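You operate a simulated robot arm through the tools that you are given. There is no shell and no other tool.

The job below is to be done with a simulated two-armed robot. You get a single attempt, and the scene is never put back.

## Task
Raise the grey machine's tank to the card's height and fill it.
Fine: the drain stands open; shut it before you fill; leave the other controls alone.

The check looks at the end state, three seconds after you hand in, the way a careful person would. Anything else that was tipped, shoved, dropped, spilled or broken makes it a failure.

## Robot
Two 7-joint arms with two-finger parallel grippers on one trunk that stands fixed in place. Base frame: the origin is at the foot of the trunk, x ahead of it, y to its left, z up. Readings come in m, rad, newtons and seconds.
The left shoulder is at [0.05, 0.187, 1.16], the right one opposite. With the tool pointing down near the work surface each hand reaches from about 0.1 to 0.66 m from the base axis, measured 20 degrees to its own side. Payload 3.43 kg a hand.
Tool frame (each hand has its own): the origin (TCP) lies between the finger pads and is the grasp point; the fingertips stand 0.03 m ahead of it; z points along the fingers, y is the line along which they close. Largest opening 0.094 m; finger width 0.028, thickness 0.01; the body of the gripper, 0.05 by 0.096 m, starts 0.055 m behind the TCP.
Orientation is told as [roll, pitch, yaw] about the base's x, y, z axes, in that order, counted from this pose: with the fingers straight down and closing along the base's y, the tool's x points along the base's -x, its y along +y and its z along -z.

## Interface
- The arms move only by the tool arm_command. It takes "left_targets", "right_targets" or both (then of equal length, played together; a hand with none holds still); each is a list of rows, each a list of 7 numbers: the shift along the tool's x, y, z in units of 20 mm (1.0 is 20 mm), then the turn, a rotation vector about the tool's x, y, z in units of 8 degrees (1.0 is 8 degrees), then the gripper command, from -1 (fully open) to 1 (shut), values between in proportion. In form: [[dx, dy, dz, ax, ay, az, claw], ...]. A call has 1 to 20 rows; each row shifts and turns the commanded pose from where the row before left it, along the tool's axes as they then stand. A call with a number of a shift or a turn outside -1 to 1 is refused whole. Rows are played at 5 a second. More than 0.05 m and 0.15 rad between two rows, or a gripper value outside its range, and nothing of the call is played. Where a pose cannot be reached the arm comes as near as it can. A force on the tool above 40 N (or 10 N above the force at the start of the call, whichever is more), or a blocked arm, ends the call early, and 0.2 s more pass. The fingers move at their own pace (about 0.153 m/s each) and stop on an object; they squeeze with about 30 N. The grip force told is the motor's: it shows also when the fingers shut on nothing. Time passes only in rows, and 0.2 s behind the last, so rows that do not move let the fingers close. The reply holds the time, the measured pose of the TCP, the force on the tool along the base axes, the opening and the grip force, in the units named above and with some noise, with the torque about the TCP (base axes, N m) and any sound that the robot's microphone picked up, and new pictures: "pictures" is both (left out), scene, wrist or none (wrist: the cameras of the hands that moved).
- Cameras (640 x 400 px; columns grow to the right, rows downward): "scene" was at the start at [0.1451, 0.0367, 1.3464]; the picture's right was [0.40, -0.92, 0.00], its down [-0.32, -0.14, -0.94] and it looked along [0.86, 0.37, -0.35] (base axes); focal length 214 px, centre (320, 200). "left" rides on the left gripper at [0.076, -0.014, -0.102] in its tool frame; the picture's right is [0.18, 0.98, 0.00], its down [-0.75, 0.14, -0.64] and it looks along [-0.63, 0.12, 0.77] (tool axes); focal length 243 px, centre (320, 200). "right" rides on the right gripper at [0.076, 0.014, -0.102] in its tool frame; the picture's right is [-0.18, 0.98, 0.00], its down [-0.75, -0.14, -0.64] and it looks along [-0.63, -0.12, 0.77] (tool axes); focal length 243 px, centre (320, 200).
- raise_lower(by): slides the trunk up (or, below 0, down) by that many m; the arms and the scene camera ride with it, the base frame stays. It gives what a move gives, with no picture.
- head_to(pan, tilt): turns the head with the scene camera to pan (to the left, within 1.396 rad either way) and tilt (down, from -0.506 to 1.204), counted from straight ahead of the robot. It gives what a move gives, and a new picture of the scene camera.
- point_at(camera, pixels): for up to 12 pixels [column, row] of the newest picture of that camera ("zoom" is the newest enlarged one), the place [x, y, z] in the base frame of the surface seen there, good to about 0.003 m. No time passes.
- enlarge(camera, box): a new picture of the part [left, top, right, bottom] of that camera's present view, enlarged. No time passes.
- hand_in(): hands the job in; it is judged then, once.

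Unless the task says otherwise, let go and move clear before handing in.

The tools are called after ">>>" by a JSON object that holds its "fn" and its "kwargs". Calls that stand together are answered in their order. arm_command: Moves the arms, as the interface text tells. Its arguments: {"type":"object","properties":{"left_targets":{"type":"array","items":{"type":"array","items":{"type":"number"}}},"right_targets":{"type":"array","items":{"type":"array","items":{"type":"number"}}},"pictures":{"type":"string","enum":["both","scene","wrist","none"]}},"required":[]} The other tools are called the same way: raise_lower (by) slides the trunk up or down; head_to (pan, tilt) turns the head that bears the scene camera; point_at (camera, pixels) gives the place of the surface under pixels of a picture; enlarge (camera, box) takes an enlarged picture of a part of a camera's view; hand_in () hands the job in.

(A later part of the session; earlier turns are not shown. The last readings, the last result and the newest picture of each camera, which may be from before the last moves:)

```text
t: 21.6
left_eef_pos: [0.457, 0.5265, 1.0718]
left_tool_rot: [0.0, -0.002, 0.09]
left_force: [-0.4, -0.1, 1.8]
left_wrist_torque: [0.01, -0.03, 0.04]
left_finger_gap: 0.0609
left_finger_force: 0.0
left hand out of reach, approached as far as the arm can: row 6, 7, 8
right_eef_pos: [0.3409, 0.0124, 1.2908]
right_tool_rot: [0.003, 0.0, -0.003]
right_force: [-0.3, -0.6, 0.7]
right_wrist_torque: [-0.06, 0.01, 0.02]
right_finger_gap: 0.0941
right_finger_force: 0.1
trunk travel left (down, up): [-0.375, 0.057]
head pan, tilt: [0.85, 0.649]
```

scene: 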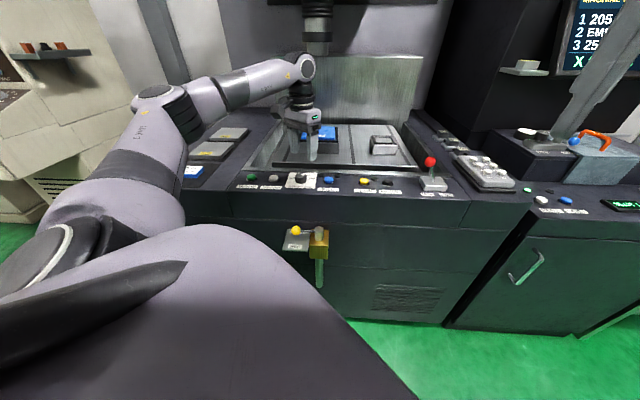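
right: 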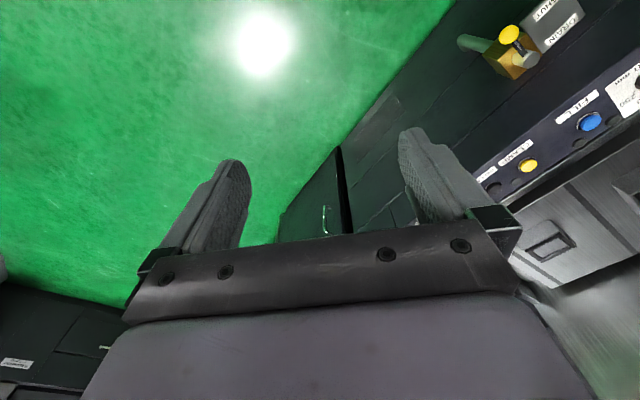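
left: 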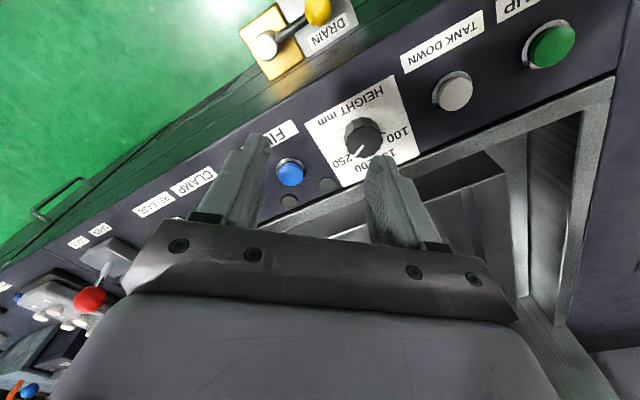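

At that height yaw 5° ran out of reach. Lower is nearer shoulder-level for the wrist, so I'll descend to z≈0.985 while moving over the dial.

>>> {"fn": "arm_command", "kwargs": {"left_targets": [[0, 0, 0.87, 0, 0, 0, -0.3], [0, 0, 0.87, 0, 0, 0, -0.3], [-0.3, 0.6, 0.87, 0, 0, 0, -0.3], [-0.3, 0.6, 0.87, 0, 0, 0, -0.3], [-0.4, 0.7, 0.87, 0, 0, 0, -0.3], [-0.4, 0.7, 0, 0, 0, 0, -0.3]], "pictures": "wrist"}}

```text
t: 23.0
left_eef_pos: [0.4576, 0.5304, 0.9849]
left_tool_rot: [0.003, 0.0, 0.09]
left_force: [0.4, 0.8, 0.4]
left_wrist_torque: [0.02, -0.02, -0.02]
left_finger_gap: 0.0613
left_finger_force: 0.1
left hand out of reach, approached as far as the arm can: row 3, 4, 5, 6
right_eef_pos: [0.3422, 0.0121, 1.2922]
right_tool_rot: [0.003, 0.001, -0.001]
right_force: [0.5, -0.4, -0.4]
right_wrist_torque: [0.02, -0.01, 0.02]
right_finger_gap: 0.0941
right_finger_force: 0.0
trunk travel left (down, up): [-0.375, 0.057]
head pan, tilt: [0.85, 0.649]
```

left: 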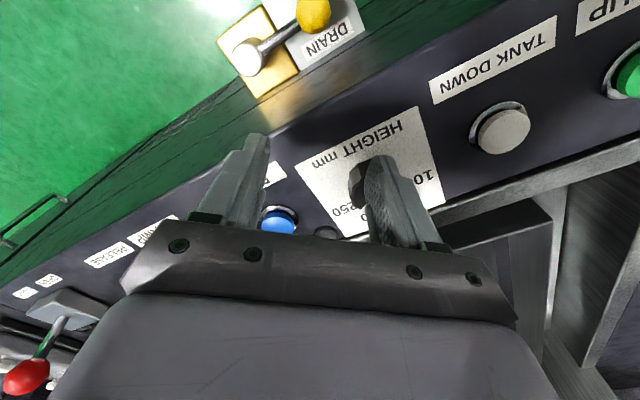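

Yaw 5° doesn't reach there; 45° did. I'll go back to yaw 45°, centre over the dial, then test how far the yaw can go the other way (toward 105°).

>>> {"fn": "arm_command", "kwargs": {"left_targets": [[0, 0, 0, 0, 0, -1, -0.3], [0, 0, 0, 0, 0, -1, -0.3], [0, 0, 0, 0, 0, -1, -0.3], [0, 0, 0, 0, 0, -1, -0.3], [0, 0, 0, 0, 0, -1, -0.3], [-0.86, 0.33, 0, 0, 0, 0, -0.3], [-0.86, 0.33, 0, 0, 0, 0, -0.3], [-0.86, 0.33, 0, 0, 0, 0, -0.3], [0, 0, 0, 0, 0, 0, -0.3]], "pictures": "both"}}

```text
t: 25.0
left_eef_pos: [0.4794, 0.5816, 0.9865]
left_tool_rot: [0.0, 0.001, 0.787]
left_force: [-0.1, 0.0, 0.4]
left_wrist_torque: [-0.02, 0.01, -0.03]
left_finger_gap: 0.0613
left_finger_force: 0.0
right_eef_pos: [0.3417, 0.0117, 1.292]
right_tool_rot: [0.003, 0.0, 0.0]
right_force: [0.0, -0.4, 0.3]
right_wrist_torque: [0.02, -0.01, 0.01]
right_finger_gap: 0.0936
right_finger_force: 0.0
trunk travel left (down, up): [-0.375, 0.057]
head pan, tilt: [0.85, 0.649]
```

scene: 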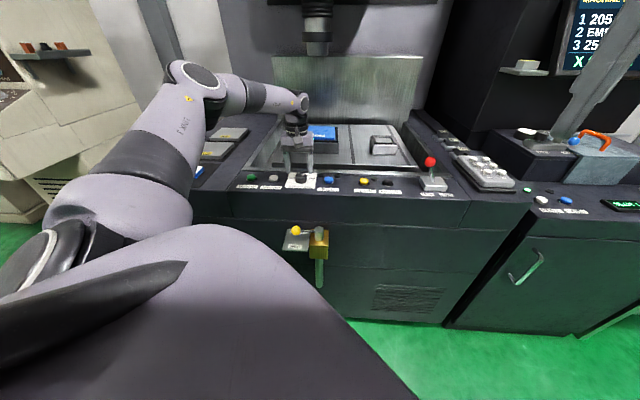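
left: 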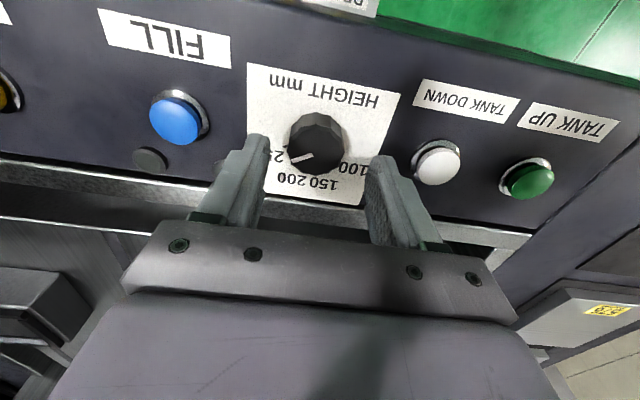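

Centred over the dial at yaw 45°. Testing rotation to 105° here, still above the knob.

>>> {"fn": "arm_command", "kwargs": {"left_targets": [[0, 0, 0, 0, 0, -1, -0.3], [0, 0, 0, 0, 0, -1, -0.3], [0, 0, 0, 0, 0, -1, -0.3], [0, 0, 0, 0, 0, -1, -0.3], [0, 0, 0, 0, 0, -1, -0.3], [0, 0, 0, 0, 0, -1, -0.3], [0, 0, 0, 0, 0, -1, -0.3], [0, 0, 0, 0, 0, 0, -0.3]], "pictures": "wrist"}}

```text
t: 26.8
left_eef_pos: [0.4789, 0.5807, 0.9861]
left_tool_rot: [0.0, 0.001, 1.766]
left_force: [0.8, -0.2, -0.2]
left_wrist_torque: [0.0, 0.01, -0.02]
left_finger_gap: 0.061
left_finger_force: 0.0
right_eef_pos: [0.341, 0.0123, 1.2916]
right_tool_rot: [0.001, 0.0, 0.0]
right_force: [-0.7, 0.4, 0.5]
right_wrist_torque: [0.01, -0.02, 0.02]
right_finger_gap: 0.0941
right_finger_force: 0.1
trunk travel left (down, up): [-0.375, 0.057]
head pan, tilt: [0.85, 0.649]
```

left: 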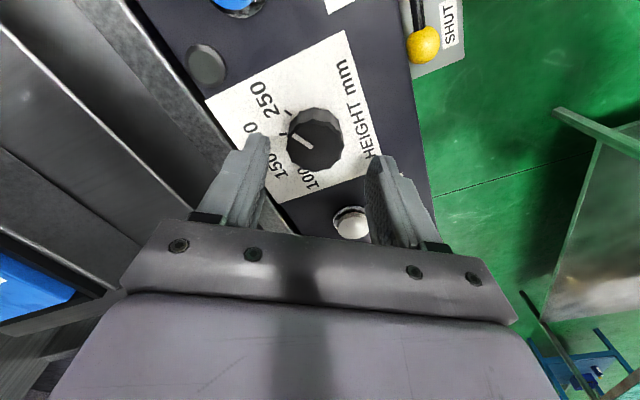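

Yaw 101° is reachable. This view also shows the dial from the side; enlarging to re-measure the pointer.

>>> {"fn": "enlarge", "kwargs": {"camera": "left", "box": [230, 80, 390, 180]}}

>>> {"fn": "point_at", "kwargs": {"camera": "zoom", "pixels": [[326, 270], [252, 222], [226, 276], [450, 276], [340, 150], [340, 360], [290, 240], [240, 130], [285, 60], [262, 200]]}}

```text
4.00 times, centred on (310, 130) of left
```

zoom: 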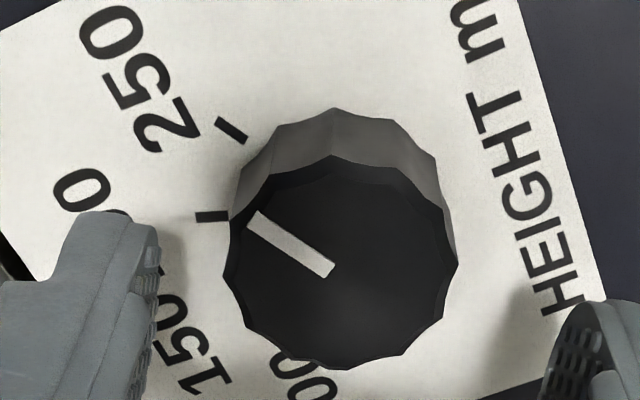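

```text
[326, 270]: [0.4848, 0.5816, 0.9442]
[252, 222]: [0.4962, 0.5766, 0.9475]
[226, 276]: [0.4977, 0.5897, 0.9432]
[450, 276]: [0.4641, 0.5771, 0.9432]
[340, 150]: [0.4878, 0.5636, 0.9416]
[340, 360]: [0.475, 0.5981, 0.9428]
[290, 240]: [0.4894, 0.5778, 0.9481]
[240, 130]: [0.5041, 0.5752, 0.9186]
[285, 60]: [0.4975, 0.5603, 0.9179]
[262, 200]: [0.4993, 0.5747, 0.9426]
```

The pointer sits just at/under the 250 tick, so about 78° counter-clockwise is needed. Testing that yaw up to ~125° is reachable too.

>>> {"fn": "arm_command", "kwargs": {"left_targets": [[0, 0, 0, 0, 0, -1, -0.3], [0, 0, 0, 0, 0, -1, -0.3], [0, 0, 0, 0, 0, -1, -0.3], [0, 0, 0, 0, 0, 0, -0.3]], "pictures": "none"}}

```text
t: 27.8
left_eef_pos: [0.4792, 0.5813, 0.9866]
left_tool_rot: [0.0, 0.0, 2.186]
left_force: [-0.1, 0.4, 0.2]
left_wrist_torque: [0.02, -0.05, 0.02]
left_finger_gap: 0.0613
left_finger_force: 0.1
right_eef_pos: [0.342, 0.0116, 1.2907]
right_tool_rot: [0.003, 0.0, -0.002]
right_force: [0.4, 0.5, -0.8]
right_wrist_torque: [0.02, 0.03, 0.0]
right_finger_gap: 0.0942
right_finger_force: 0.2
trunk travel left (down, up): [-0.375, 0.057]
head pan, tilt: [0.85, 0.649]
```

Reachable. Now back to yaw 45°, descend to z≈0.958, and close on the knob.

>>> {"fn": "arm_command", "kwargs": {"left_targets": [[0, 0, 0, 0, 0, 1, -0.3], [0, 0, 0, 0, 0, 1, -0.3], [0, 0, 0, 0, 0, 1, -0.3], [0, 0, 0, 0, 0, 1, -0.3], [0, 0, 0, 0, 0, 1, -0.3], [0, 0, 0, 0, 0, 1, -0.3], [0, 0, 0, 0, 0, 1, -0.3], [0, 0, 0, 0, 0, 1, -0.3], [0, 0, 0, 0, 0, 1, -0.3], [0, 0, 0, 0, 0, 1, -0.3], [0, 0, 0.7, 0, 0, 0, -0.3], [0, 0, 0.7, 0, 0, 0, -0.3], [0, 0, 0, 0, 0, 0, -0.3]], "pictures": "wrist"}}

```text
t: 30.6
left_eef_pos: [0.4792, 0.5813, 0.9587]
left_tool_rot: [0.0, 0.0, 0.785]
left_force: [-0.4, 0.2, 0.4]
left_wrist_torque: [0.01, -0.02, -0.01]
left_finger_gap: 0.0611
left_finger_force: 0.1
right_eef_pos: [0.3413, 0.0111, 1.2913]
right_tool_rot: [0.0, -0.001, 0.0]
right_force: [-0.7, -0.2, -0.1]
right_wrist_torque: [-0.03, 0.0, -0.01]
right_finger_gap: 0.0941
right_finger_force: 0.1
trunk travel left (down, up): [-0.375, 0.057]
head pan, tilt: [0.85, 0.649]
```

left: 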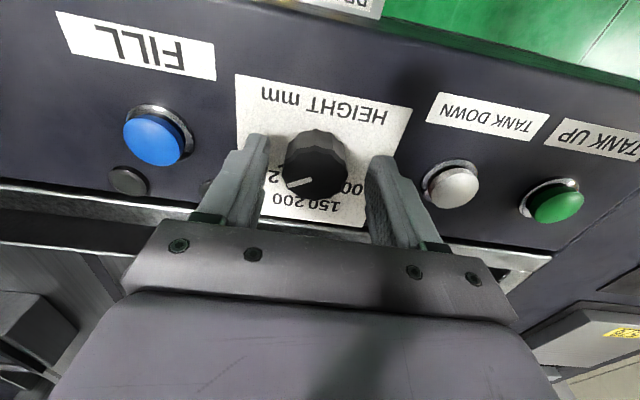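

The knob at (315,165) sits between the fingers. Closing gently and checking forces.

>>> {"fn": "arm_command", "kwargs": {"left_targets": [[0, 0, 0, 0, 0, 0, 0.1], [0, 0, 0, 0, 0, 0, 1], [0, 0, 0, 0, 0, 0, 1]], "pictures": "wrist"}}

```text
t: 31.4
left_eef_pos: [0.4803, 0.5793, 0.9582]
left_tool_rot: [-0.003, 0.0, 0.786]
left_force: [6.3, -9.7, -4.6]
left_wrist_torque: [-0.3, -0.64, 0.08]
left_finger_gap: 0.0374
left_finger_force: 44.8
right_eef_pos: [0.3433, 0.0109, 1.2909]
right_tool_rot: [0.002, 0.0, -0.002]
right_force: [0.3, -0.3, 0.0]
right_wrist_torque: [0.0, 0.0, 0.0]
right_finger_gap: 0.0939
right_finger_force: 0.2
trunk travel left (down, up): [-0.375, 0.057]
head pan, tilt: [0.85, 0.649]
```

left: 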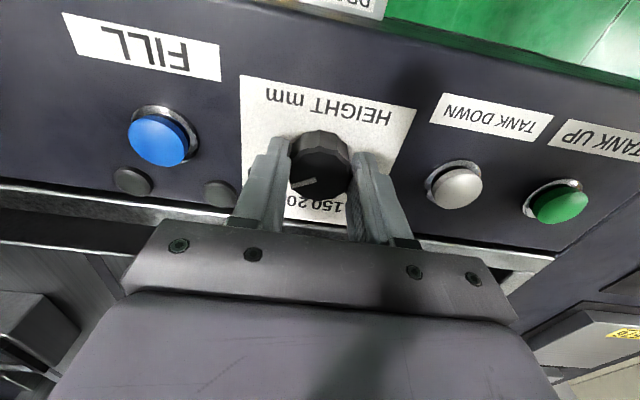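

The knob is gripped (gap 0.037) with a small side load. I'll shift −2 mm along tool y to relieve it and turn 40° counter-clockwise, then check.

>>> {"fn": "arm_command", "kwargs": {"left_targets": [[0, -0.08, 0, 0, 0, 0, 1], [0, 0, 0, 0, 0, -1, 1], [0, 0, 0, 0, 0, -1, 1], [0, 0, 0, 0, 0, -1, 1], [0, 0, 0, 0, 0, -1, 1], [0, 0, 0, 0, 0, -1, 1], [0, 0, 0, 0, 0, 0, 1]], "pictures": "both"}}

```text
t: 33.0
left_eef_pos: [0.4832, 0.5791, 0.9593]
left_tool_rot: [-0.001, 0.002, 1.486]
left_force: [14.5, -9.9, -1.4]
left_wrist_torque: [-0.06, -0.25, -0.01]
left_finger_gap: 0.0377
left_finger_force: 44.9
right_eef_pos: [0.3439, 0.0115, 1.2914]
right_tool_rot: [0.003, 0.002, -0.001]
right_force: [0.1, 0.0, 0.4]
right_wrist_torque: [0.03, -0.01, 0.01]
right_finger_gap: 0.0939
right_finger_force: 0.0
trunk travel left (down, up): [-0.375, 0.057]
head pan, tilt: [0.85, 0.649]
```

scene: 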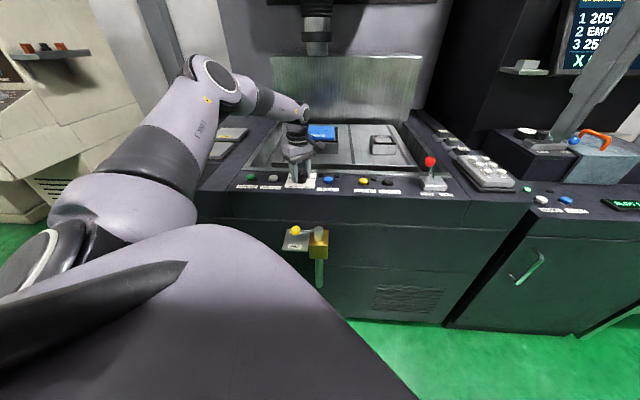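
left: 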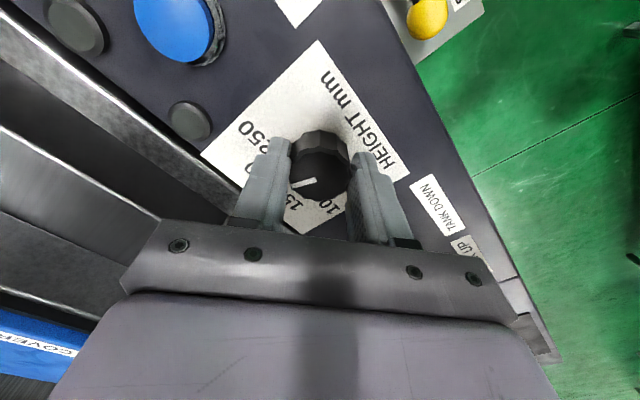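

The knob turned with the hand (pointer still fixed in the hand's view). Turning another 38°.

>>> {"fn": "arm_command", "kwargs": {"left_targets": [[0, 0, 0, 0, 0, -0.95, 1], [0, 0, 0, 0, 0, -0.95, 1], [0, 0, 0, 0, 0, -0.95, 1], [0, 0, 0, 0, 0, -0.95, 1], [0, 0, 0, 0, 0, -0.95, 1], [0, 0, 0, 0, 0, 0, 1]], "pictures": "wrist"}}

>>> {"fn": "enlarge", "kwargs": {"camera": "left", "box": [230, 90, 410, 240]}}

```text
t: 34.4
left_eef_pos: [0.4841, 0.579, 0.9596]
left_tool_rot: [-0.006, 0.003, 2.149]
left_force: [25.4, -2.5, 5.5]
left_wrist_torque: [0.37, 0.44, 0.0]
left_finger_gap: 0.0374
left_finger_force: 44.7
right_eef_pos: [0.3441, 0.0115, 1.2908]
right_tool_rot: [0.001, 0.002, 0.0]
right_force: [-0.7, 0.2, 0.0]
right_wrist_torque: [-0.01, 0.01, 0.0]
right_finger_gap: 0.0942
right_finger_force: 0.0
trunk travel left (down, up): [-0.375, 0.057]
head pan, tilt: [0.85, 0.649]
```

left: 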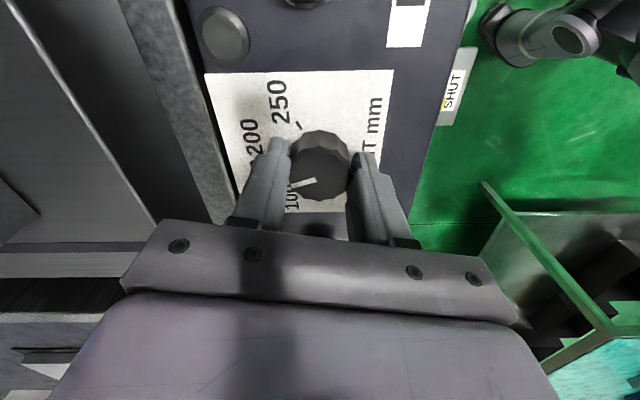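

```text
2.67 times, centred on (320, 165) of left
```

zoom: 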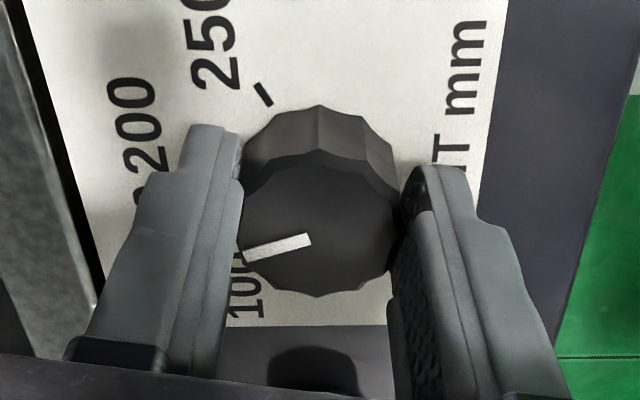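

The pointer now points away and slightly toward 100–150 side. Releasing, lifting 40 mm and examining.

>>> {"fn": "arm_command", "kwargs": {"left_targets": [[0, 0, 0, 0, 0, 0, -0.3], [0, 0, 0, 0, 0, 0, -0.3], [0, 0, -1, 0, 0, 0, -0.3], [0, 0, -1, 0, 0, 0, -0.3], [0, 0, 0, 0, 0, 0, -0.3]], "pictures": "wrist"}}

>>> {"fn": "enlarge", "kwargs": {"camera": "left", "box": [230, 80, 390, 200]}}

>>> {"fn": "enlarge", "kwargs": {"camera": "scene", "box": [270, 155, 334, 195]}}

```text
t: 35.6
left_eef_pos: [0.4797, 0.58, 0.9974]
left_tool_rot: [0.001, -0.001, 2.148]
left_force: [0.6, 1.3, -0.8]
left_wrist_torque: [0.0, 0.03, 0.02]
left_finger_gap: 0.0612
left_finger_force: 0.0
right_eef_pos: [0.34, 0.0129, 1.2921]
right_tool_rot: [0.001, 0.002, 0.0]
right_force: [0.0, 0.1, -0.7]
right_wrist_torque: [0.01, -0.01, -0.02]
right_finger_gap: 0.0942
right_finger_force: 0.1
trunk travel left (down, up): [-0.375, 0.057]
head pan, tilt: [0.85, 0.649]
```

left: 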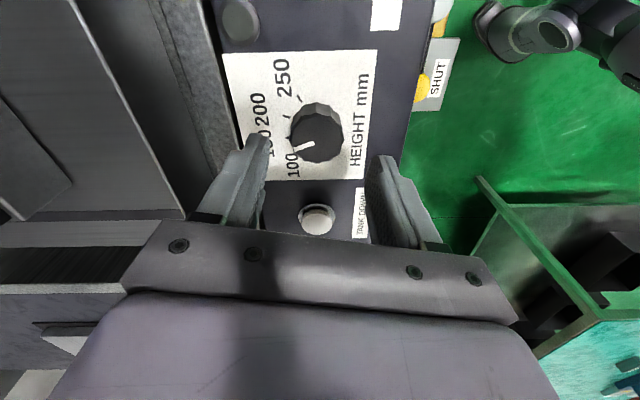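

```text
3.33 times, centred on (310, 140) of left
```

zoom: 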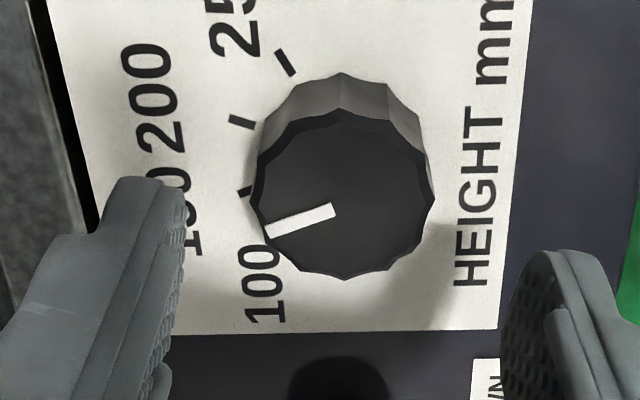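

```text
10.00 times, centred on (302, 175) of scene
```

zoom: 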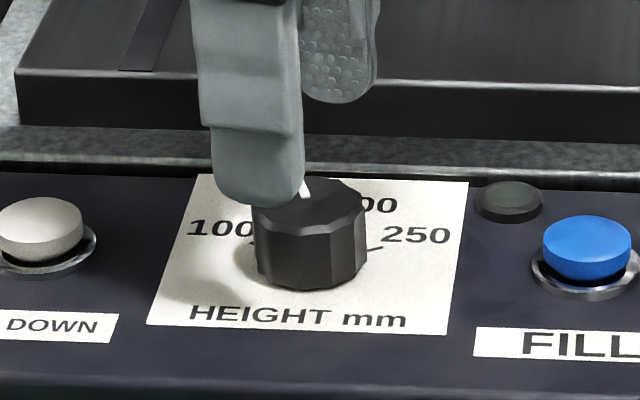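

The tick positions match my camera model well, and the pointer comes out at roughly −19° (150 is at −20°). Taking a tighter zoom to measure it more carefully.

>>> {"fn": "enlarge", "kwargs": {"camera": "left", "box": [280, 95, 350, 170]}}

```text
5.33 times, centred on (315, 132) of left
```

zoom: 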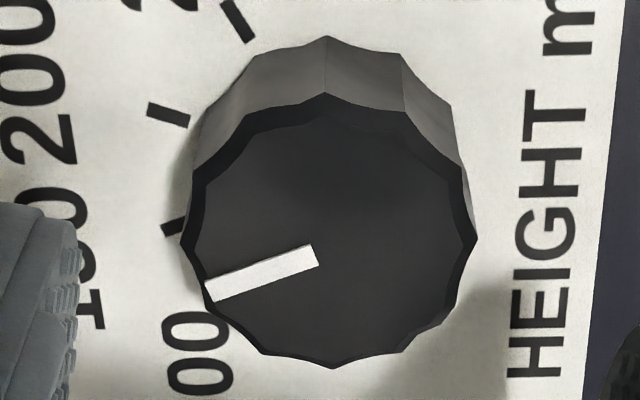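

Pointer measures about −18° to −19°. I'll rotate the hand back to yaw 45° to measure from the other direction before deciding on any correction.

>>> {"fn": "arm_command", "kwargs": {"left_targets": [[0, 0, 0, 0, 0, 1, -0.3], [0, 0, 0, 0, 0, 1, -0.3], [0, 0, 0, 0, 0, 1, -0.3], [0, 0, 0, 0, 0, 1, -0.3], [0, 0, 0, 0, 0, 1, -0.3], [0, 0, 0, 0, 0, 1, -0.3], [0, 0, 0, 0, 0, 1, -0.3], [0, 0, 0, 0, 0, 1, -0.3], [0, 0, 0, 0, 0, 1, -0.3], [0, 0, 0, 0, 0, 0.76, -0.3], [0, 0, 0, 0, 0, 0, -0.3]], "pictures": "wrist"}}

>>> {"fn": "enlarge", "kwargs": {"camera": "left", "box": [275, 100, 355, 190]}}

```text
t: 38.0
left_eef_pos: [0.4802, 0.5799, 0.9988]
left_tool_rot: [-0.001, 0.0, 0.784]
left_force: [0.2, -0.7, -0.7]
left_wrist_torque: [0.0, -0.03, 0.01]
left_finger_gap: 0.061
left_finger_force: 0.1
right_eef_pos: [0.3413, 0.0122, 1.2912]
right_tool_rot: [0.002, 0.001, -0.003]
right_force: [0.2, -1.0, 0.2]
right_wrist_torque: [-0.01, 0.0, -0.02]
right_finger_gap: 0.094
right_finger_force: 0.1
trunk travel left (down, up): [-0.375, 0.057]
head pan, tilt: [0.85, 0.649]
```

left: 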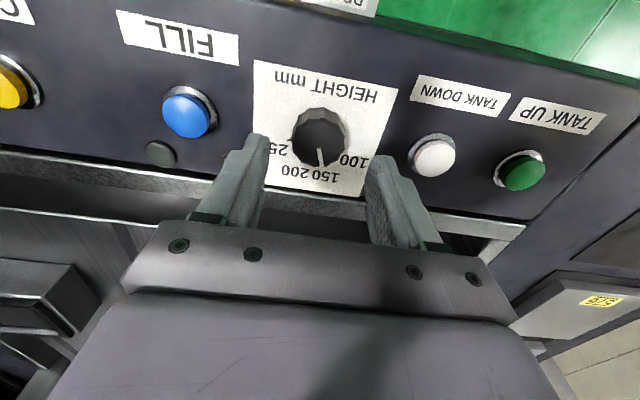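

```text
4.44 times, centred on (315, 145) of left
```

zoom: 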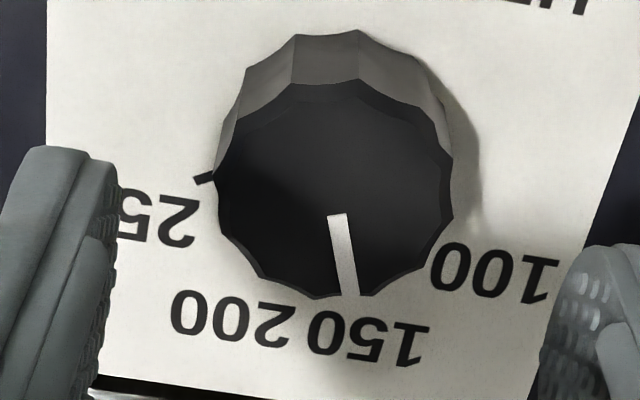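

Both views give −18.1°, i.e. about 152 mm, and the hand's 78.1° turn from the 250 mark agrees. I'll regrip at yaw ≈63°, where the same flats face the fingers, and turn it the last 2°.

>>> {"fn": "arm_command", "kwargs": {"left_targets": [[0, -0.06, 0, 0, 0, -0.76, -0.3], [0, 0, 0, 0, 0, -0.76, -0.3], [0, 0, 0, 0, 0, -0.76, -0.3], [0, 0, 0.7, 0, 0, 0, -0.3], [0, 0, 0.7, 0, 0, 0, -0.3], [0, 0, 0.62, 0, 0, 0, -0.3], [0, 0, 0, 0, 0, 0, 0.1], [0, 0, 0, 0, 0, 0, 1], [0, 0, 0, 0, 0, 0, 1]], "pictures": "wrist"}}

```text
t: 40.0
left_eef_pos: [0.4802, 0.5777, 0.9568]
left_tool_rot: [0.0, 0.001, 1.102]
left_force: [2.2, -1.0, -2.0]
left_wrist_torque: [0.41, -0.21, -0.02]
left_finger_gap: 0.0375
left_finger_force: 45.4
right_eef_pos: [0.3417, 0.0111, 1.2909]
right_tool_rot: [0.002, -0.001, 0.0]
right_force: [-0.3, 0.3, 0.0]
right_wrist_torque: [0.01, 0.0, -0.02]
right_finger_gap: 0.0941
right_finger_force: 0.0
trunk travel left (down, up): [-0.375, 0.057]
head pan, tilt: [0.85, 0.649]
```

left: 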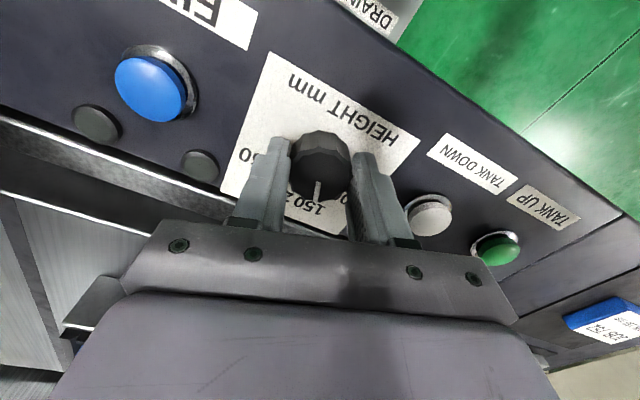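

Gripped at the same flat-to-flat gap (0.0375) with little side force. Turning 2° more counter-clockwise, then releasing and lifting.

>>> {"fn": "arm_command", "kwargs": {"left_targets": [[0, 0, 0, 0, 0, -0.14, 1], [0, 0, 0, 0, 0, -0.12, 1], [0, 0, 0, 0, 0, 0, 1], [0, 0, 0, 0, 0, 0, -0.3], [0, 0, 0, 0, 0, 0, -0.3], [0, 0, -1, 0, 0, 0, -0.3], [0, 0, -1, 0, 0, 0, -0.3], [0, 0, 0, 0, 0, 0.8, -0.3], [0, 0, 0, 0, 0, 0.8, -0.3], [0, 0, 0, 0, 0, 0.8, -0.3], [0, 0, 0, 0, 0, 0, -0.3]], "pictures": "wrist"}}

>>> {"fn": "enlarge", "kwargs": {"camera": "left", "box": [275, 100, 355, 190]}}

```text
t: 42.4
left_eef_pos: [0.4807, 0.5797, 0.9986]
left_tool_rot: [-0.002, 0.001, 0.804]
left_force: [0.2, 0.1, 0.0]
left_wrist_torque: [0.01, -0.01, 0.02]
left_finger_gap: 0.0613
left_finger_force: 0.0
right_eef_pos: [0.3413, 0.0124, 1.2905]
right_tool_rot: [-0.001, 0.0, 0.0]
right_force: [0.2, -0.6, -0.2]
right_wrist_torque: [0.0, -0.02, -0.01]
right_finger_gap: 0.0941
right_finger_force: 0.0
trunk travel left (down, up): [-0.375, 0.057]
head pan, tilt: [0.85, 0.649]
```

left: 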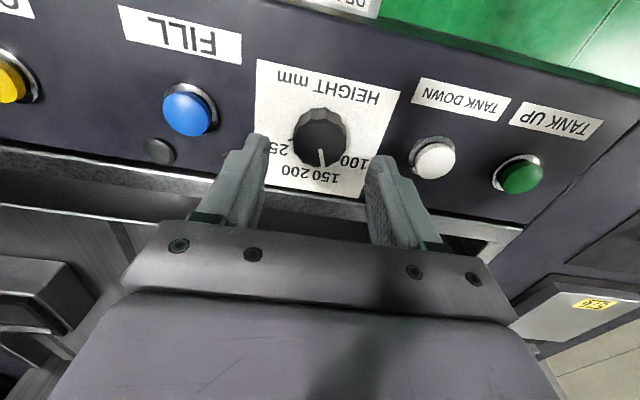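

```text
4.44 times, centred on (315, 145) of left
```

zoom: 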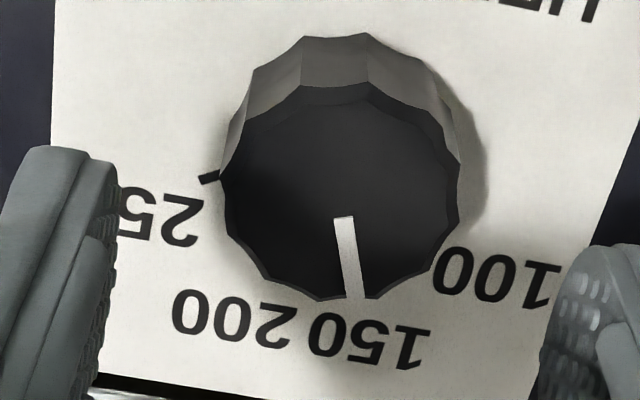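

The pointer now measures about −19.7°, i.e. 150. Locating the TANK UP and FILL buttons from this view.

>>> {"fn": "point_at", "kwargs": {"camera": "left", "pixels": [[522, 176], [522, 172], [435, 160], [187, 115], [159, 152], [527, 200], [190, 88], [520, 225], [100, 170], [60, 222]]}}

>>> {"fn": "enlarge", "kwargs": {"camera": "left", "box": [400, 80, 640, 260]}}

```text
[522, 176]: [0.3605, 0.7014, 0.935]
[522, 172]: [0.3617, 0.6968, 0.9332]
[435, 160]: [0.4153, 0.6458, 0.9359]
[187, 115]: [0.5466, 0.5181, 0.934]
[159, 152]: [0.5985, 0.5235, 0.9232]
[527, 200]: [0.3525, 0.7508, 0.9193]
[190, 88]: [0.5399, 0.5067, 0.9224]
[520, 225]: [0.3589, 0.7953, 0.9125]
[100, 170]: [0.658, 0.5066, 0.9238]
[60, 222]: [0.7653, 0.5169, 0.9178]
```

```text
2.22 times, centred on (520, 170) of left
```

zoom: 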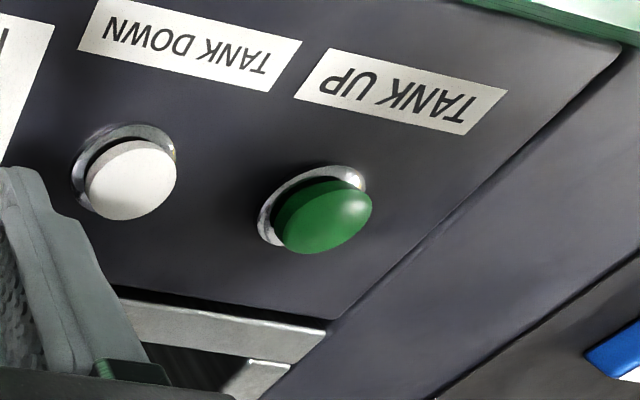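

TANK UP's top is at about (0.361,0.698,0.935). I'll close the fingers, tilt the hand 16° so its body leans toward the robot (clear of the rising tank), and slide over to above the button.

>>> {"fn": "arm_command", "kwargs": {"left_targets": [[0, 0, 0, 0, -1, 0.06, 1], [0, 0, 0, 0, -1, 0.06, 1], [0, 0.935, 0, 0, 0, 0, 1], [0, 0.935, 0, 0, 0, 0, 1], [0, 0.935, 0, 0, 0, 0, 1], [0, 0.935, 0, 0, 0, 0, 1], [0, 0.935, 0, 0, 0, 0, 1], [0, 0.935, 0, 0, 0, 0, 1], [0, 0.935, 0, 0, 0, 0, 1], [0, 0.935, 0, 0, 0, 0, 1], [0, 0.935, 0, 0, 0, 0, 1], [0, 0, 0, 0, 0, 0, 1]], "pictures": "both"}}

```text
t: 45.0
left_eef_pos: [0.3608, 0.6982, 0.9977]
left_tool_rot: [0.001, -0.28, 0.785]
left_force: [-0.3, 0.1, -0.6]
left_wrist_torque: [-0.02, 0.0, -0.01]
left_finger_gap: 0.0003
left_finger_force: 30.1
right_eef_pos: [0.3405, 0.0128, 1.29]
right_tool_rot: [0.002, -0.001, 0.0]
right_force: [0.5, -0.5, 0.5]
right_wrist_torque: [0.02, 0.0, 0.0]
right_finger_gap: 0.0941
right_finger_force: 0.0
trunk travel left (down, up): [-0.375, 0.057]
head pan, tilt: [0.85, 0.649]
```

scene: 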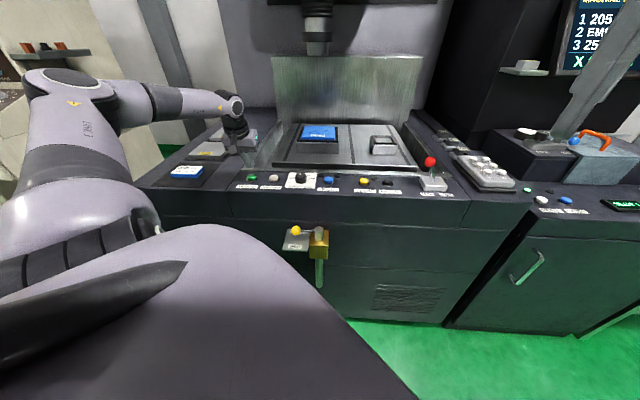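
left: 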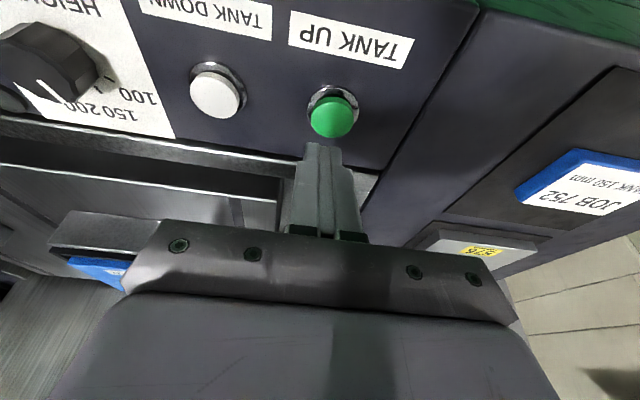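

The closed fingertips hover just beyond the green button at (333,117). Re-measuring the button with this close view.

>>> {"fn": "enlarge", "kwargs": {"camera": "left", "box": [270, 70, 390, 160]}}

>>> {"fn": "point_at", "kwargs": {"camera": "zoom", "pixels": [[330, 210], [250, 210], [420, 210], [330, 150], [330, 270], [330, 110], [240, 160], [420, 160]]}}

```text
4.44 times, centred on (330, 115) of left
```

zoom: 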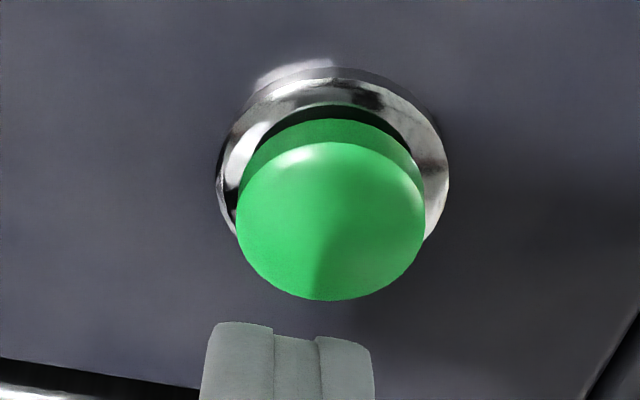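

```text
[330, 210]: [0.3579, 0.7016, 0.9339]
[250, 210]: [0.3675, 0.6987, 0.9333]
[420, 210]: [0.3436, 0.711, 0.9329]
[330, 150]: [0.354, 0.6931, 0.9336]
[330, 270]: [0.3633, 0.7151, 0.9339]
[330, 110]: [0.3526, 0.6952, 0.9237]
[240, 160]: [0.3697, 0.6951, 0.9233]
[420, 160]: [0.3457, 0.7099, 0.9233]
```

Button centre is about 6 mm further left of the tips than planned. Shifting +6 mm and descending to a light touch.

>>> {"fn": "arm_command", "kwargs": {"left_targets": [[0, 0.32, 0, 0, 0, 0, 1], [0.2, 0, 0.69, 0, 0, 0, 1], [0.2, 0, 0.69, 0, 0, 0, 1], [0.03, 0, 0.1, 0, 0, 0, 1]], "pictures": "both"}}

```text
t: 46.0
left_eef_pos: [0.3566, 0.7037, 0.967]
left_tool_rot: [0.001, -0.279, 0.786]
left_force: [0.0, 0.2, 0.9]
left_wrist_torque: [0.0, -0.02, 0.02]
left_finger_gap: 0.0
left_finger_force: 29.9
right_eef_pos: [0.3424, 0.0121, 1.2915]
right_tool_rot: [0.002, 0.001, -0.003]
right_force: [-0.9, -0.5, -0.8]
right_wrist_torque: [0.01, -0.03, 0.02]
right_finger_gap: 0.0941
right_finger_force: 0.2
trunk travel left (down, up): [-0.375, 0.057]
head pan, tilt: [0.85, 0.649]
```

scene: 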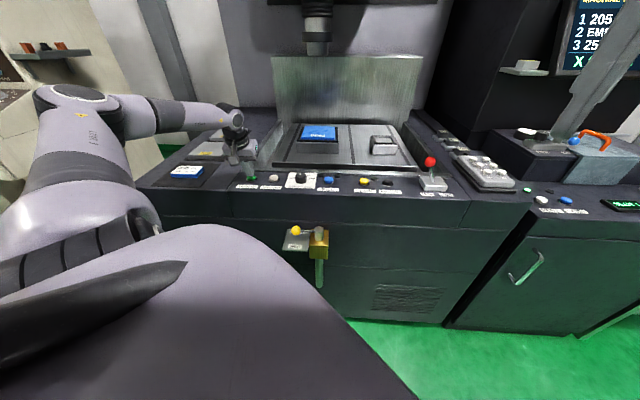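
left: 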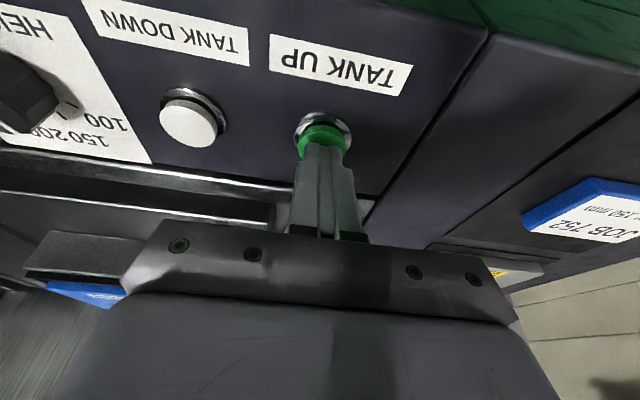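

The tips are right over the green button at (325,135), nearly touching. Pressing down in small steps.

>>> {"fn": "arm_command", "kwargs": {"left_targets": [[0.04, 0, 0.144, 0, 0, 0, 1], [0.04, 0, 0.144, 0, 0, 0, 1]], "pictures": "both"}}

```text
t: 46.6
left_eef_pos: [0.3569, 0.7016, 0.9622]
left_tool_rot: [0.002, -0.282, 0.788]
left_force: [-1.9, 0.2, 3.5]
left_wrist_torque: [0.02, 0.07, -0.04]
left_finger_gap: 0.0
left_finger_force: 30.4
right_eef_pos: [0.3407, 0.0111, 1.2907]
right_tool_rot: [0.001, 0.0, -0.001]
right_force: [-0.1, 1.3, -0.7]
right_wrist_torque: [-0.01, -0.03, 0.0]
right_finger_gap: 0.094
right_finger_force: 0.1
trunk travel left (down, up): [-0.375, 0.057]
head pan, tilt: [0.85, 0.649]
heard: click
```

scene: 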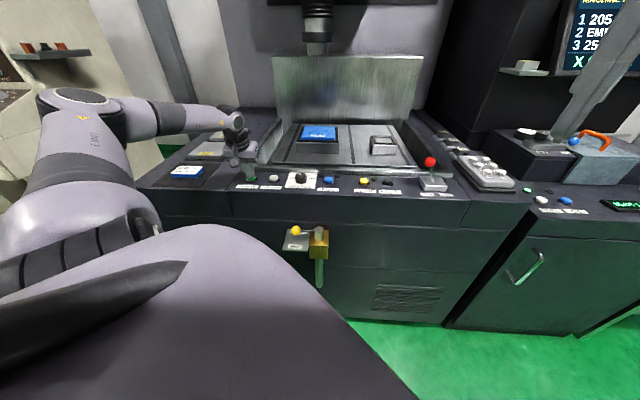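
left: 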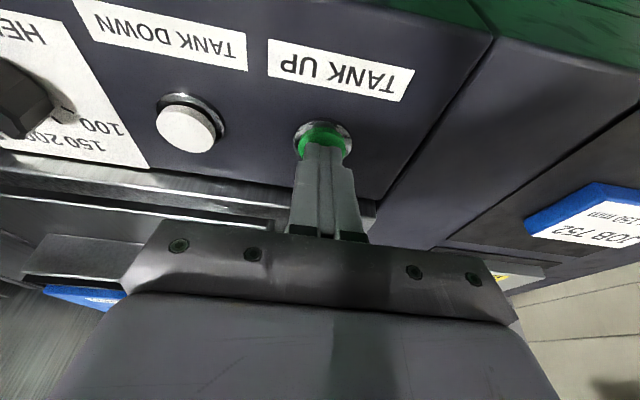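

A click: the button is pressed with ~4 N. Holding briefly to see whether the tank moves.

>>> {"fn": "arm_command", "kwargs": {"left_targets": [[0, 0, 0, 0, 0, 0, 1], [0, 0, 0, 0, 0, 0, 1], [0, 0, 0, 0, 0, 0, 1], [0, 0, 0, 0, 0, 0, 1]], "pictures": "both"}}

```text
t: 47.6
left_eef_pos: [0.3559, 0.703, 0.9614]
left_tool_rot: [0.001, -0.28, 0.789]
left_force: [0.2, 2.5, 5.2]
left_wrist_torque: [0.06, 0.04, -0.06]
left_finger_gap: 0.0
left_finger_force: 30.0
right_eef_pos: [0.3412, 0.0111, 1.2918]
right_tool_rot: [0.004, 0.0, -0.001]
right_force: [0.3, -0.5, -1.1]
right_wrist_torque: [0.03, 0.02, -0.01]
right_finger_gap: 0.0941
right_finger_force: 0.1
trunk travel left (down, up): [-0.375, 0.057]
head pan, tilt: [0.85, 0.649]
```

scene: 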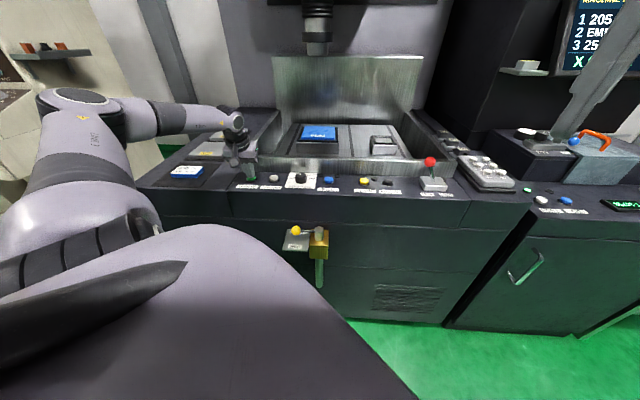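
left: 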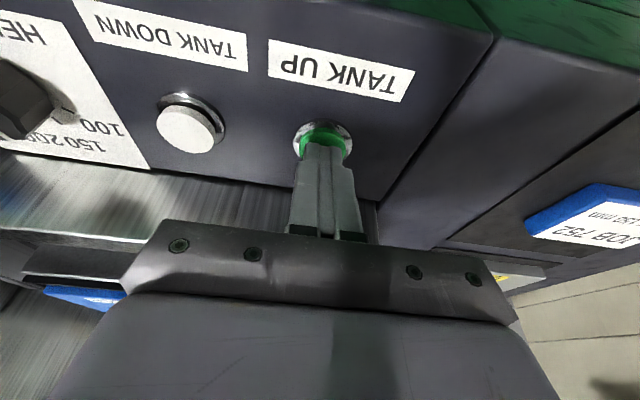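

The tank's wall is rising (seen at (100,210) in the left view). I'll release the button and pull the hand back toward the robot to see whether it continues by itself.

>>> {"fn": "arm_command", "kwargs": {"left_targets": [[-0.2, 0, -0.69, 0, 0, 0, 1], [0.9, 0, -0.4, 0, 0, 0, 1], [0.95, 0, 0, 0, 0, 0, 1], [0.95, 0, 0, 0, 0, 0, 1], [0, 0, 0, 0, 0, 0, 1]], "pictures": "both"}}

```text
t: 48.8
left_eef_pos: [0.3167, 0.6616, 0.9677]
left_tool_rot: [0.001, -0.28, 0.789]
left_force: [0.7, 0.4, 0.7]
left_wrist_torque: [0.01, 0.02, 0.06]
left_finger_gap: 0.0001
left_finger_force: 30.2
right_eef_pos: [0.3423, 0.0117, 1.2918]
right_tool_rot: [0.002, 0.0, -0.001]
right_force: [0.2, 0.2, -0.1]
right_wrist_torque: [-0.02, 0.01, -0.01]
right_finger_gap: 0.0938
right_finger_force: 0.0
trunk travel left (down, up): [-0.375, 0.057]
head pan, tilt: [0.85, 0.649]
```

scene: 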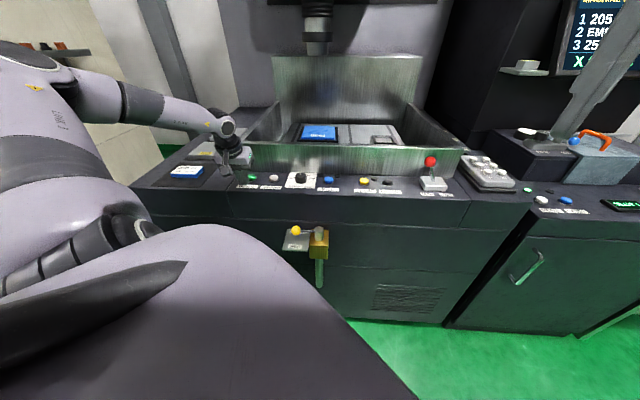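
left: 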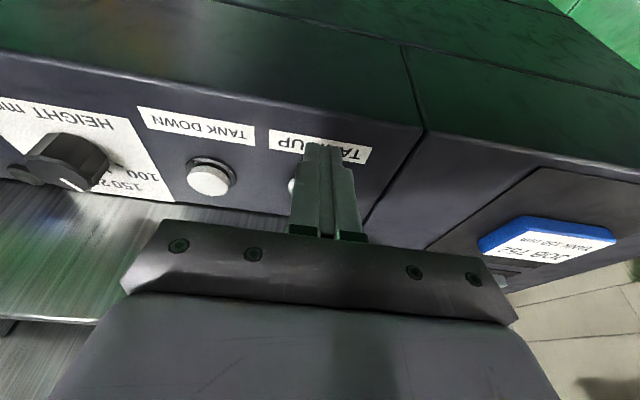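

It keeps rising on its own. I'll wait with still rows until it stops.

>>> {"fn": "arm_command", "kwargs": {"left_targets": [[0, 0, -0.5, 0, 0, 0, 1], [0, 0, 0, 0, 0, 0, 1], [0, 0, 0, 0, 0, 0, 1], [0, 0, 0, 0, 0, 0, 1], [0, 0, 0, 0, 0, 0, 1], [0, 0, 0, 0, 0, 0, 1], [0, 0, 0, 0, 0, 0, 1], [0, 0, 0, 0, 0, 0, 1], [0, 0, 0, 0, 0, 0, 1], [0, 0, 0, 0, 0, 0, 1], [0, 0, 0, 0, 0, 0, 1], [0, 0, 0, 0, 0, 0, 1], [0, 0, 0, 0, 0, 0, 1], [0, 0, 0, 0, 0, 0, 1], [0, 0, 0, 0, 0, 0, 1]], "pictures": "scene"}}

>>> {"fn": "point_at", "kwargs": {"camera": "scene", "pixels": [[300, 150], [350, 150], [400, 150], [300, 140], [350, 140], [350, 146], [350, 165], [350, 170]]}}

>>> {"fn": "enlarge", "kwargs": {"camera": "scene", "box": [220, 80, 470, 210]}}

```text
t: 52.0
left_eef_pos: [0.3146, 0.6604, 0.9767]
left_tool_rot: [0.003, -0.279, 0.786]
left_force: [-0.5, -0.6, -0.4]
left_wrist_torque: [-0.01, -0.05, -0.01]
left_finger_gap: 0.0001
left_finger_force: 29.6
right_eef_pos: [0.3414, 0.0116, 1.291]
right_tool_rot: [0.002, -0.001, -0.001]
right_force: [-1.0, -1.1, 0.6]
right_wrist_torque: [0.03, 0.0, 0.0]
right_finger_gap: 0.0939
right_finger_force: 0.0
trunk travel left (down, up): [-0.375, 0.057]
head pan, tilt: [0.85, 0.649]
```

scene: 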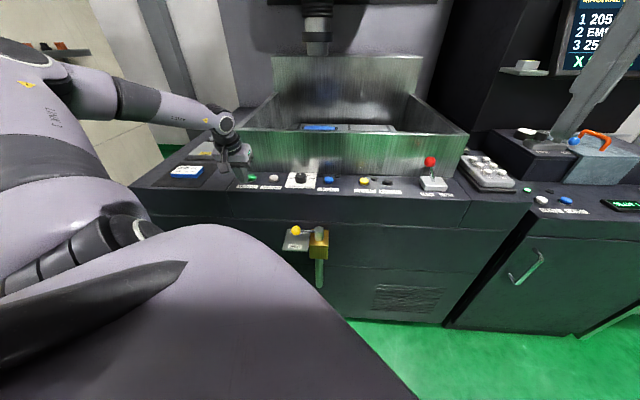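

```text
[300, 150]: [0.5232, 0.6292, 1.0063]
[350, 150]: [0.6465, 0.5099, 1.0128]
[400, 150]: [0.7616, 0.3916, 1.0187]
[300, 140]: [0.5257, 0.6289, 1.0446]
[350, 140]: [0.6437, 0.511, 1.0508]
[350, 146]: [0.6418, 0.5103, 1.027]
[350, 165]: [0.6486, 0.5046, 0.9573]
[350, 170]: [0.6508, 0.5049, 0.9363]
```

```text
2.56 times, centred on (345, 145) of scene
```

zoom: 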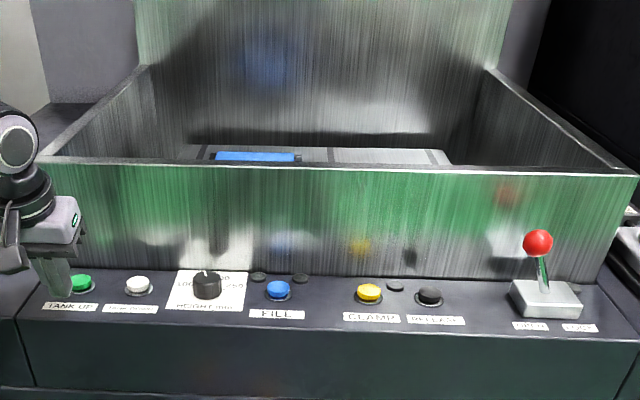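

The tank walls are up, in front at x+y≈1.152. Checking the top edge height, and whether it's still moving.

>>> {"fn": "point_at", "kwargs": {"camera": "scene", "pixels": [[350, 134], [350, 133], [350, 132], [300, 132], [400, 136], [350, 136]]}}

>>> {"fn": "arm_command", "kwargs": {"left_targets": [[0, 0, 0, 0, 0, 0, 1], [0, 0, 0, 0, 0, 0, 1], [0, 0, 0, 0, 0, 0, 1], [0, 0, 0, 0, 0, 0, 1], [0, 0, 0, 0, 0, 0, 1], [0, 0, 0, 0, 0, 0, 1], [0, 0, 0, 0, 0, 0, 1], [0, 0, 0, 0, 0, 0, 1], [0, 0, 0, 0, 0, 0, 1], [0, 0, 0, 0, 0, 0, 1]], "pictures": "scene"}}

>>> {"fn": "point_at", "kwargs": {"camera": "scene", "pixels": [[350, 134], [350, 133], [350, 132], [300, 132], [400, 136], [350, 136]]}}

>>> {"fn": "enlarge", "kwargs": {"camera": "scene", "box": [220, 80, 470, 210]}}

```text
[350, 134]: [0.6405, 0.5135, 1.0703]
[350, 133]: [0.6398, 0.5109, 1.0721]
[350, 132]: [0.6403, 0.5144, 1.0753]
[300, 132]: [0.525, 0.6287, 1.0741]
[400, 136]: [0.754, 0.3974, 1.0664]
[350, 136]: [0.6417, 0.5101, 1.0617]
```

```text
t: 54.2
left_eef_pos: [0.3153, 0.6603, 0.978]
left_tool_rot: [0.001, -0.28, 0.788]
left_force: [-0.7, 0.3, 0.5]
left_wrist_torque: [-0.03, 0.0, 0.0]
left_finger_gap: 0.0001
left_finger_force: 30.7
right_eef_pos: [0.341, 0.012, 1.2907]
right_tool_rot: [0.001, -0.001, -0.003]
right_force: [0.1, -1.5, -0.8]
right_wrist_torque: [-0.02, 0.0, 0.0]
right_finger_gap: 0.0939
right_finger_force: 0.1
trunk travel left (down, up): [-0.375, 0.057]
head pan, tilt: [0.85, 0.649]
```

scene: 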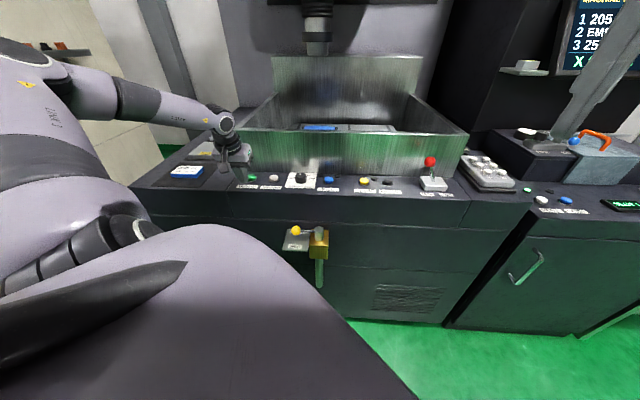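

```text
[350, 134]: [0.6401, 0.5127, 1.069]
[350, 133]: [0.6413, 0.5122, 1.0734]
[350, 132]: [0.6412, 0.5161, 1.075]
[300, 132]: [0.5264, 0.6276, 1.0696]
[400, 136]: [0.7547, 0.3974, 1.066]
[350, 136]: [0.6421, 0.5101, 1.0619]
```

```text
2.56 times, centred on (345, 145) of scene
```

zoom: 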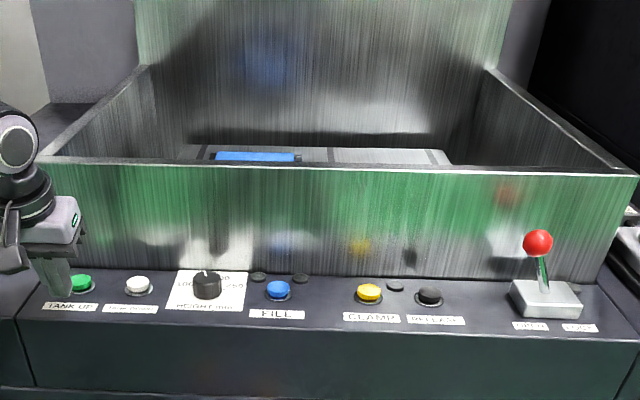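

The tank has stopped with its rim at z≈1.073, about 150 mm above the 0.925 rim level. Now to FILL: raise the hand a little and slide it right along the front, keeping well away from the wall.

>>> {"fn": "arm_command", "kwargs": {"left_targets": [[-0.24, 0, -0.84, 0, 0, 0, 1], [-0.24, 0, -0.84, 0, 0, 0, 1], [0, -0.95, 0, 0, 0, 0, 1], [0, -0.95, 0, 0, 0, 0, 1], [0, -0.95, 0, 0, 0, 0, 1], [0, -0.95, 0, 0, 0, 0, 1], [0, -0.95, 0, 0, 0, 0, 1], [0, -0.95, 0, 0, 0, 0, 1], [0, -0.95, 0, 0, 0, 0, 1], [0, -0.95, 0, 0, 0, 0, 1], [0, -0.95, 0, 0, 0, 0, 1], [0, -0.95, 0, 0, 0, 0, 1], [0, -0.95, 0, 0, 0, 0, 1], [0, -0.95, 0, 0, 0, 0, 1], [0, -0.95, 0, 0, 0, 0, 1], [0, -0.95, 0, 0, 0, 0, 1]], "pictures": "both"}}

```text
t: 57.6
left_eef_pos: [0.5049, 0.4734, 1.0108]
left_tool_rot: [0.002, -0.279, 0.786]
left_force: [1.0, -0.2, -0.6]
left_wrist_torque: [-0.03, 0.01, 0.0]
left_finger_gap: 0.0
left_finger_force: 29.6
right_eef_pos: [0.3418, 0.0123, 1.2914]
right_tool_rot: [0.0, 0.0, -0.003]
right_force: [-0.3, -0.5, 0.3]
right_wrist_torque: [-0.03, 0.02, -0.02]
right_finger_gap: 0.0939
right_finger_force: 0.1
trunk travel left (down, up): [-0.375, 0.057]
head pan, tilt: [0.85, 0.649]
```

scene: 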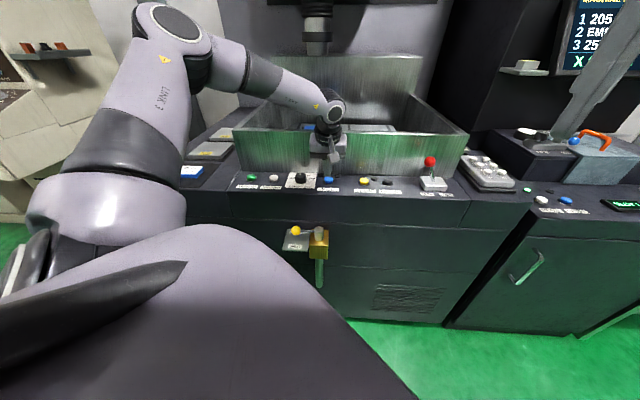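
left: 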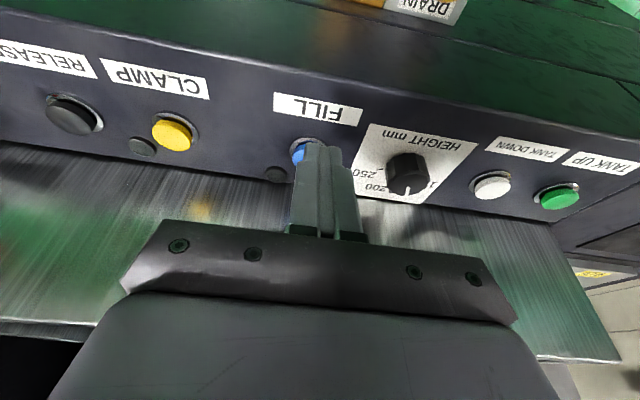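

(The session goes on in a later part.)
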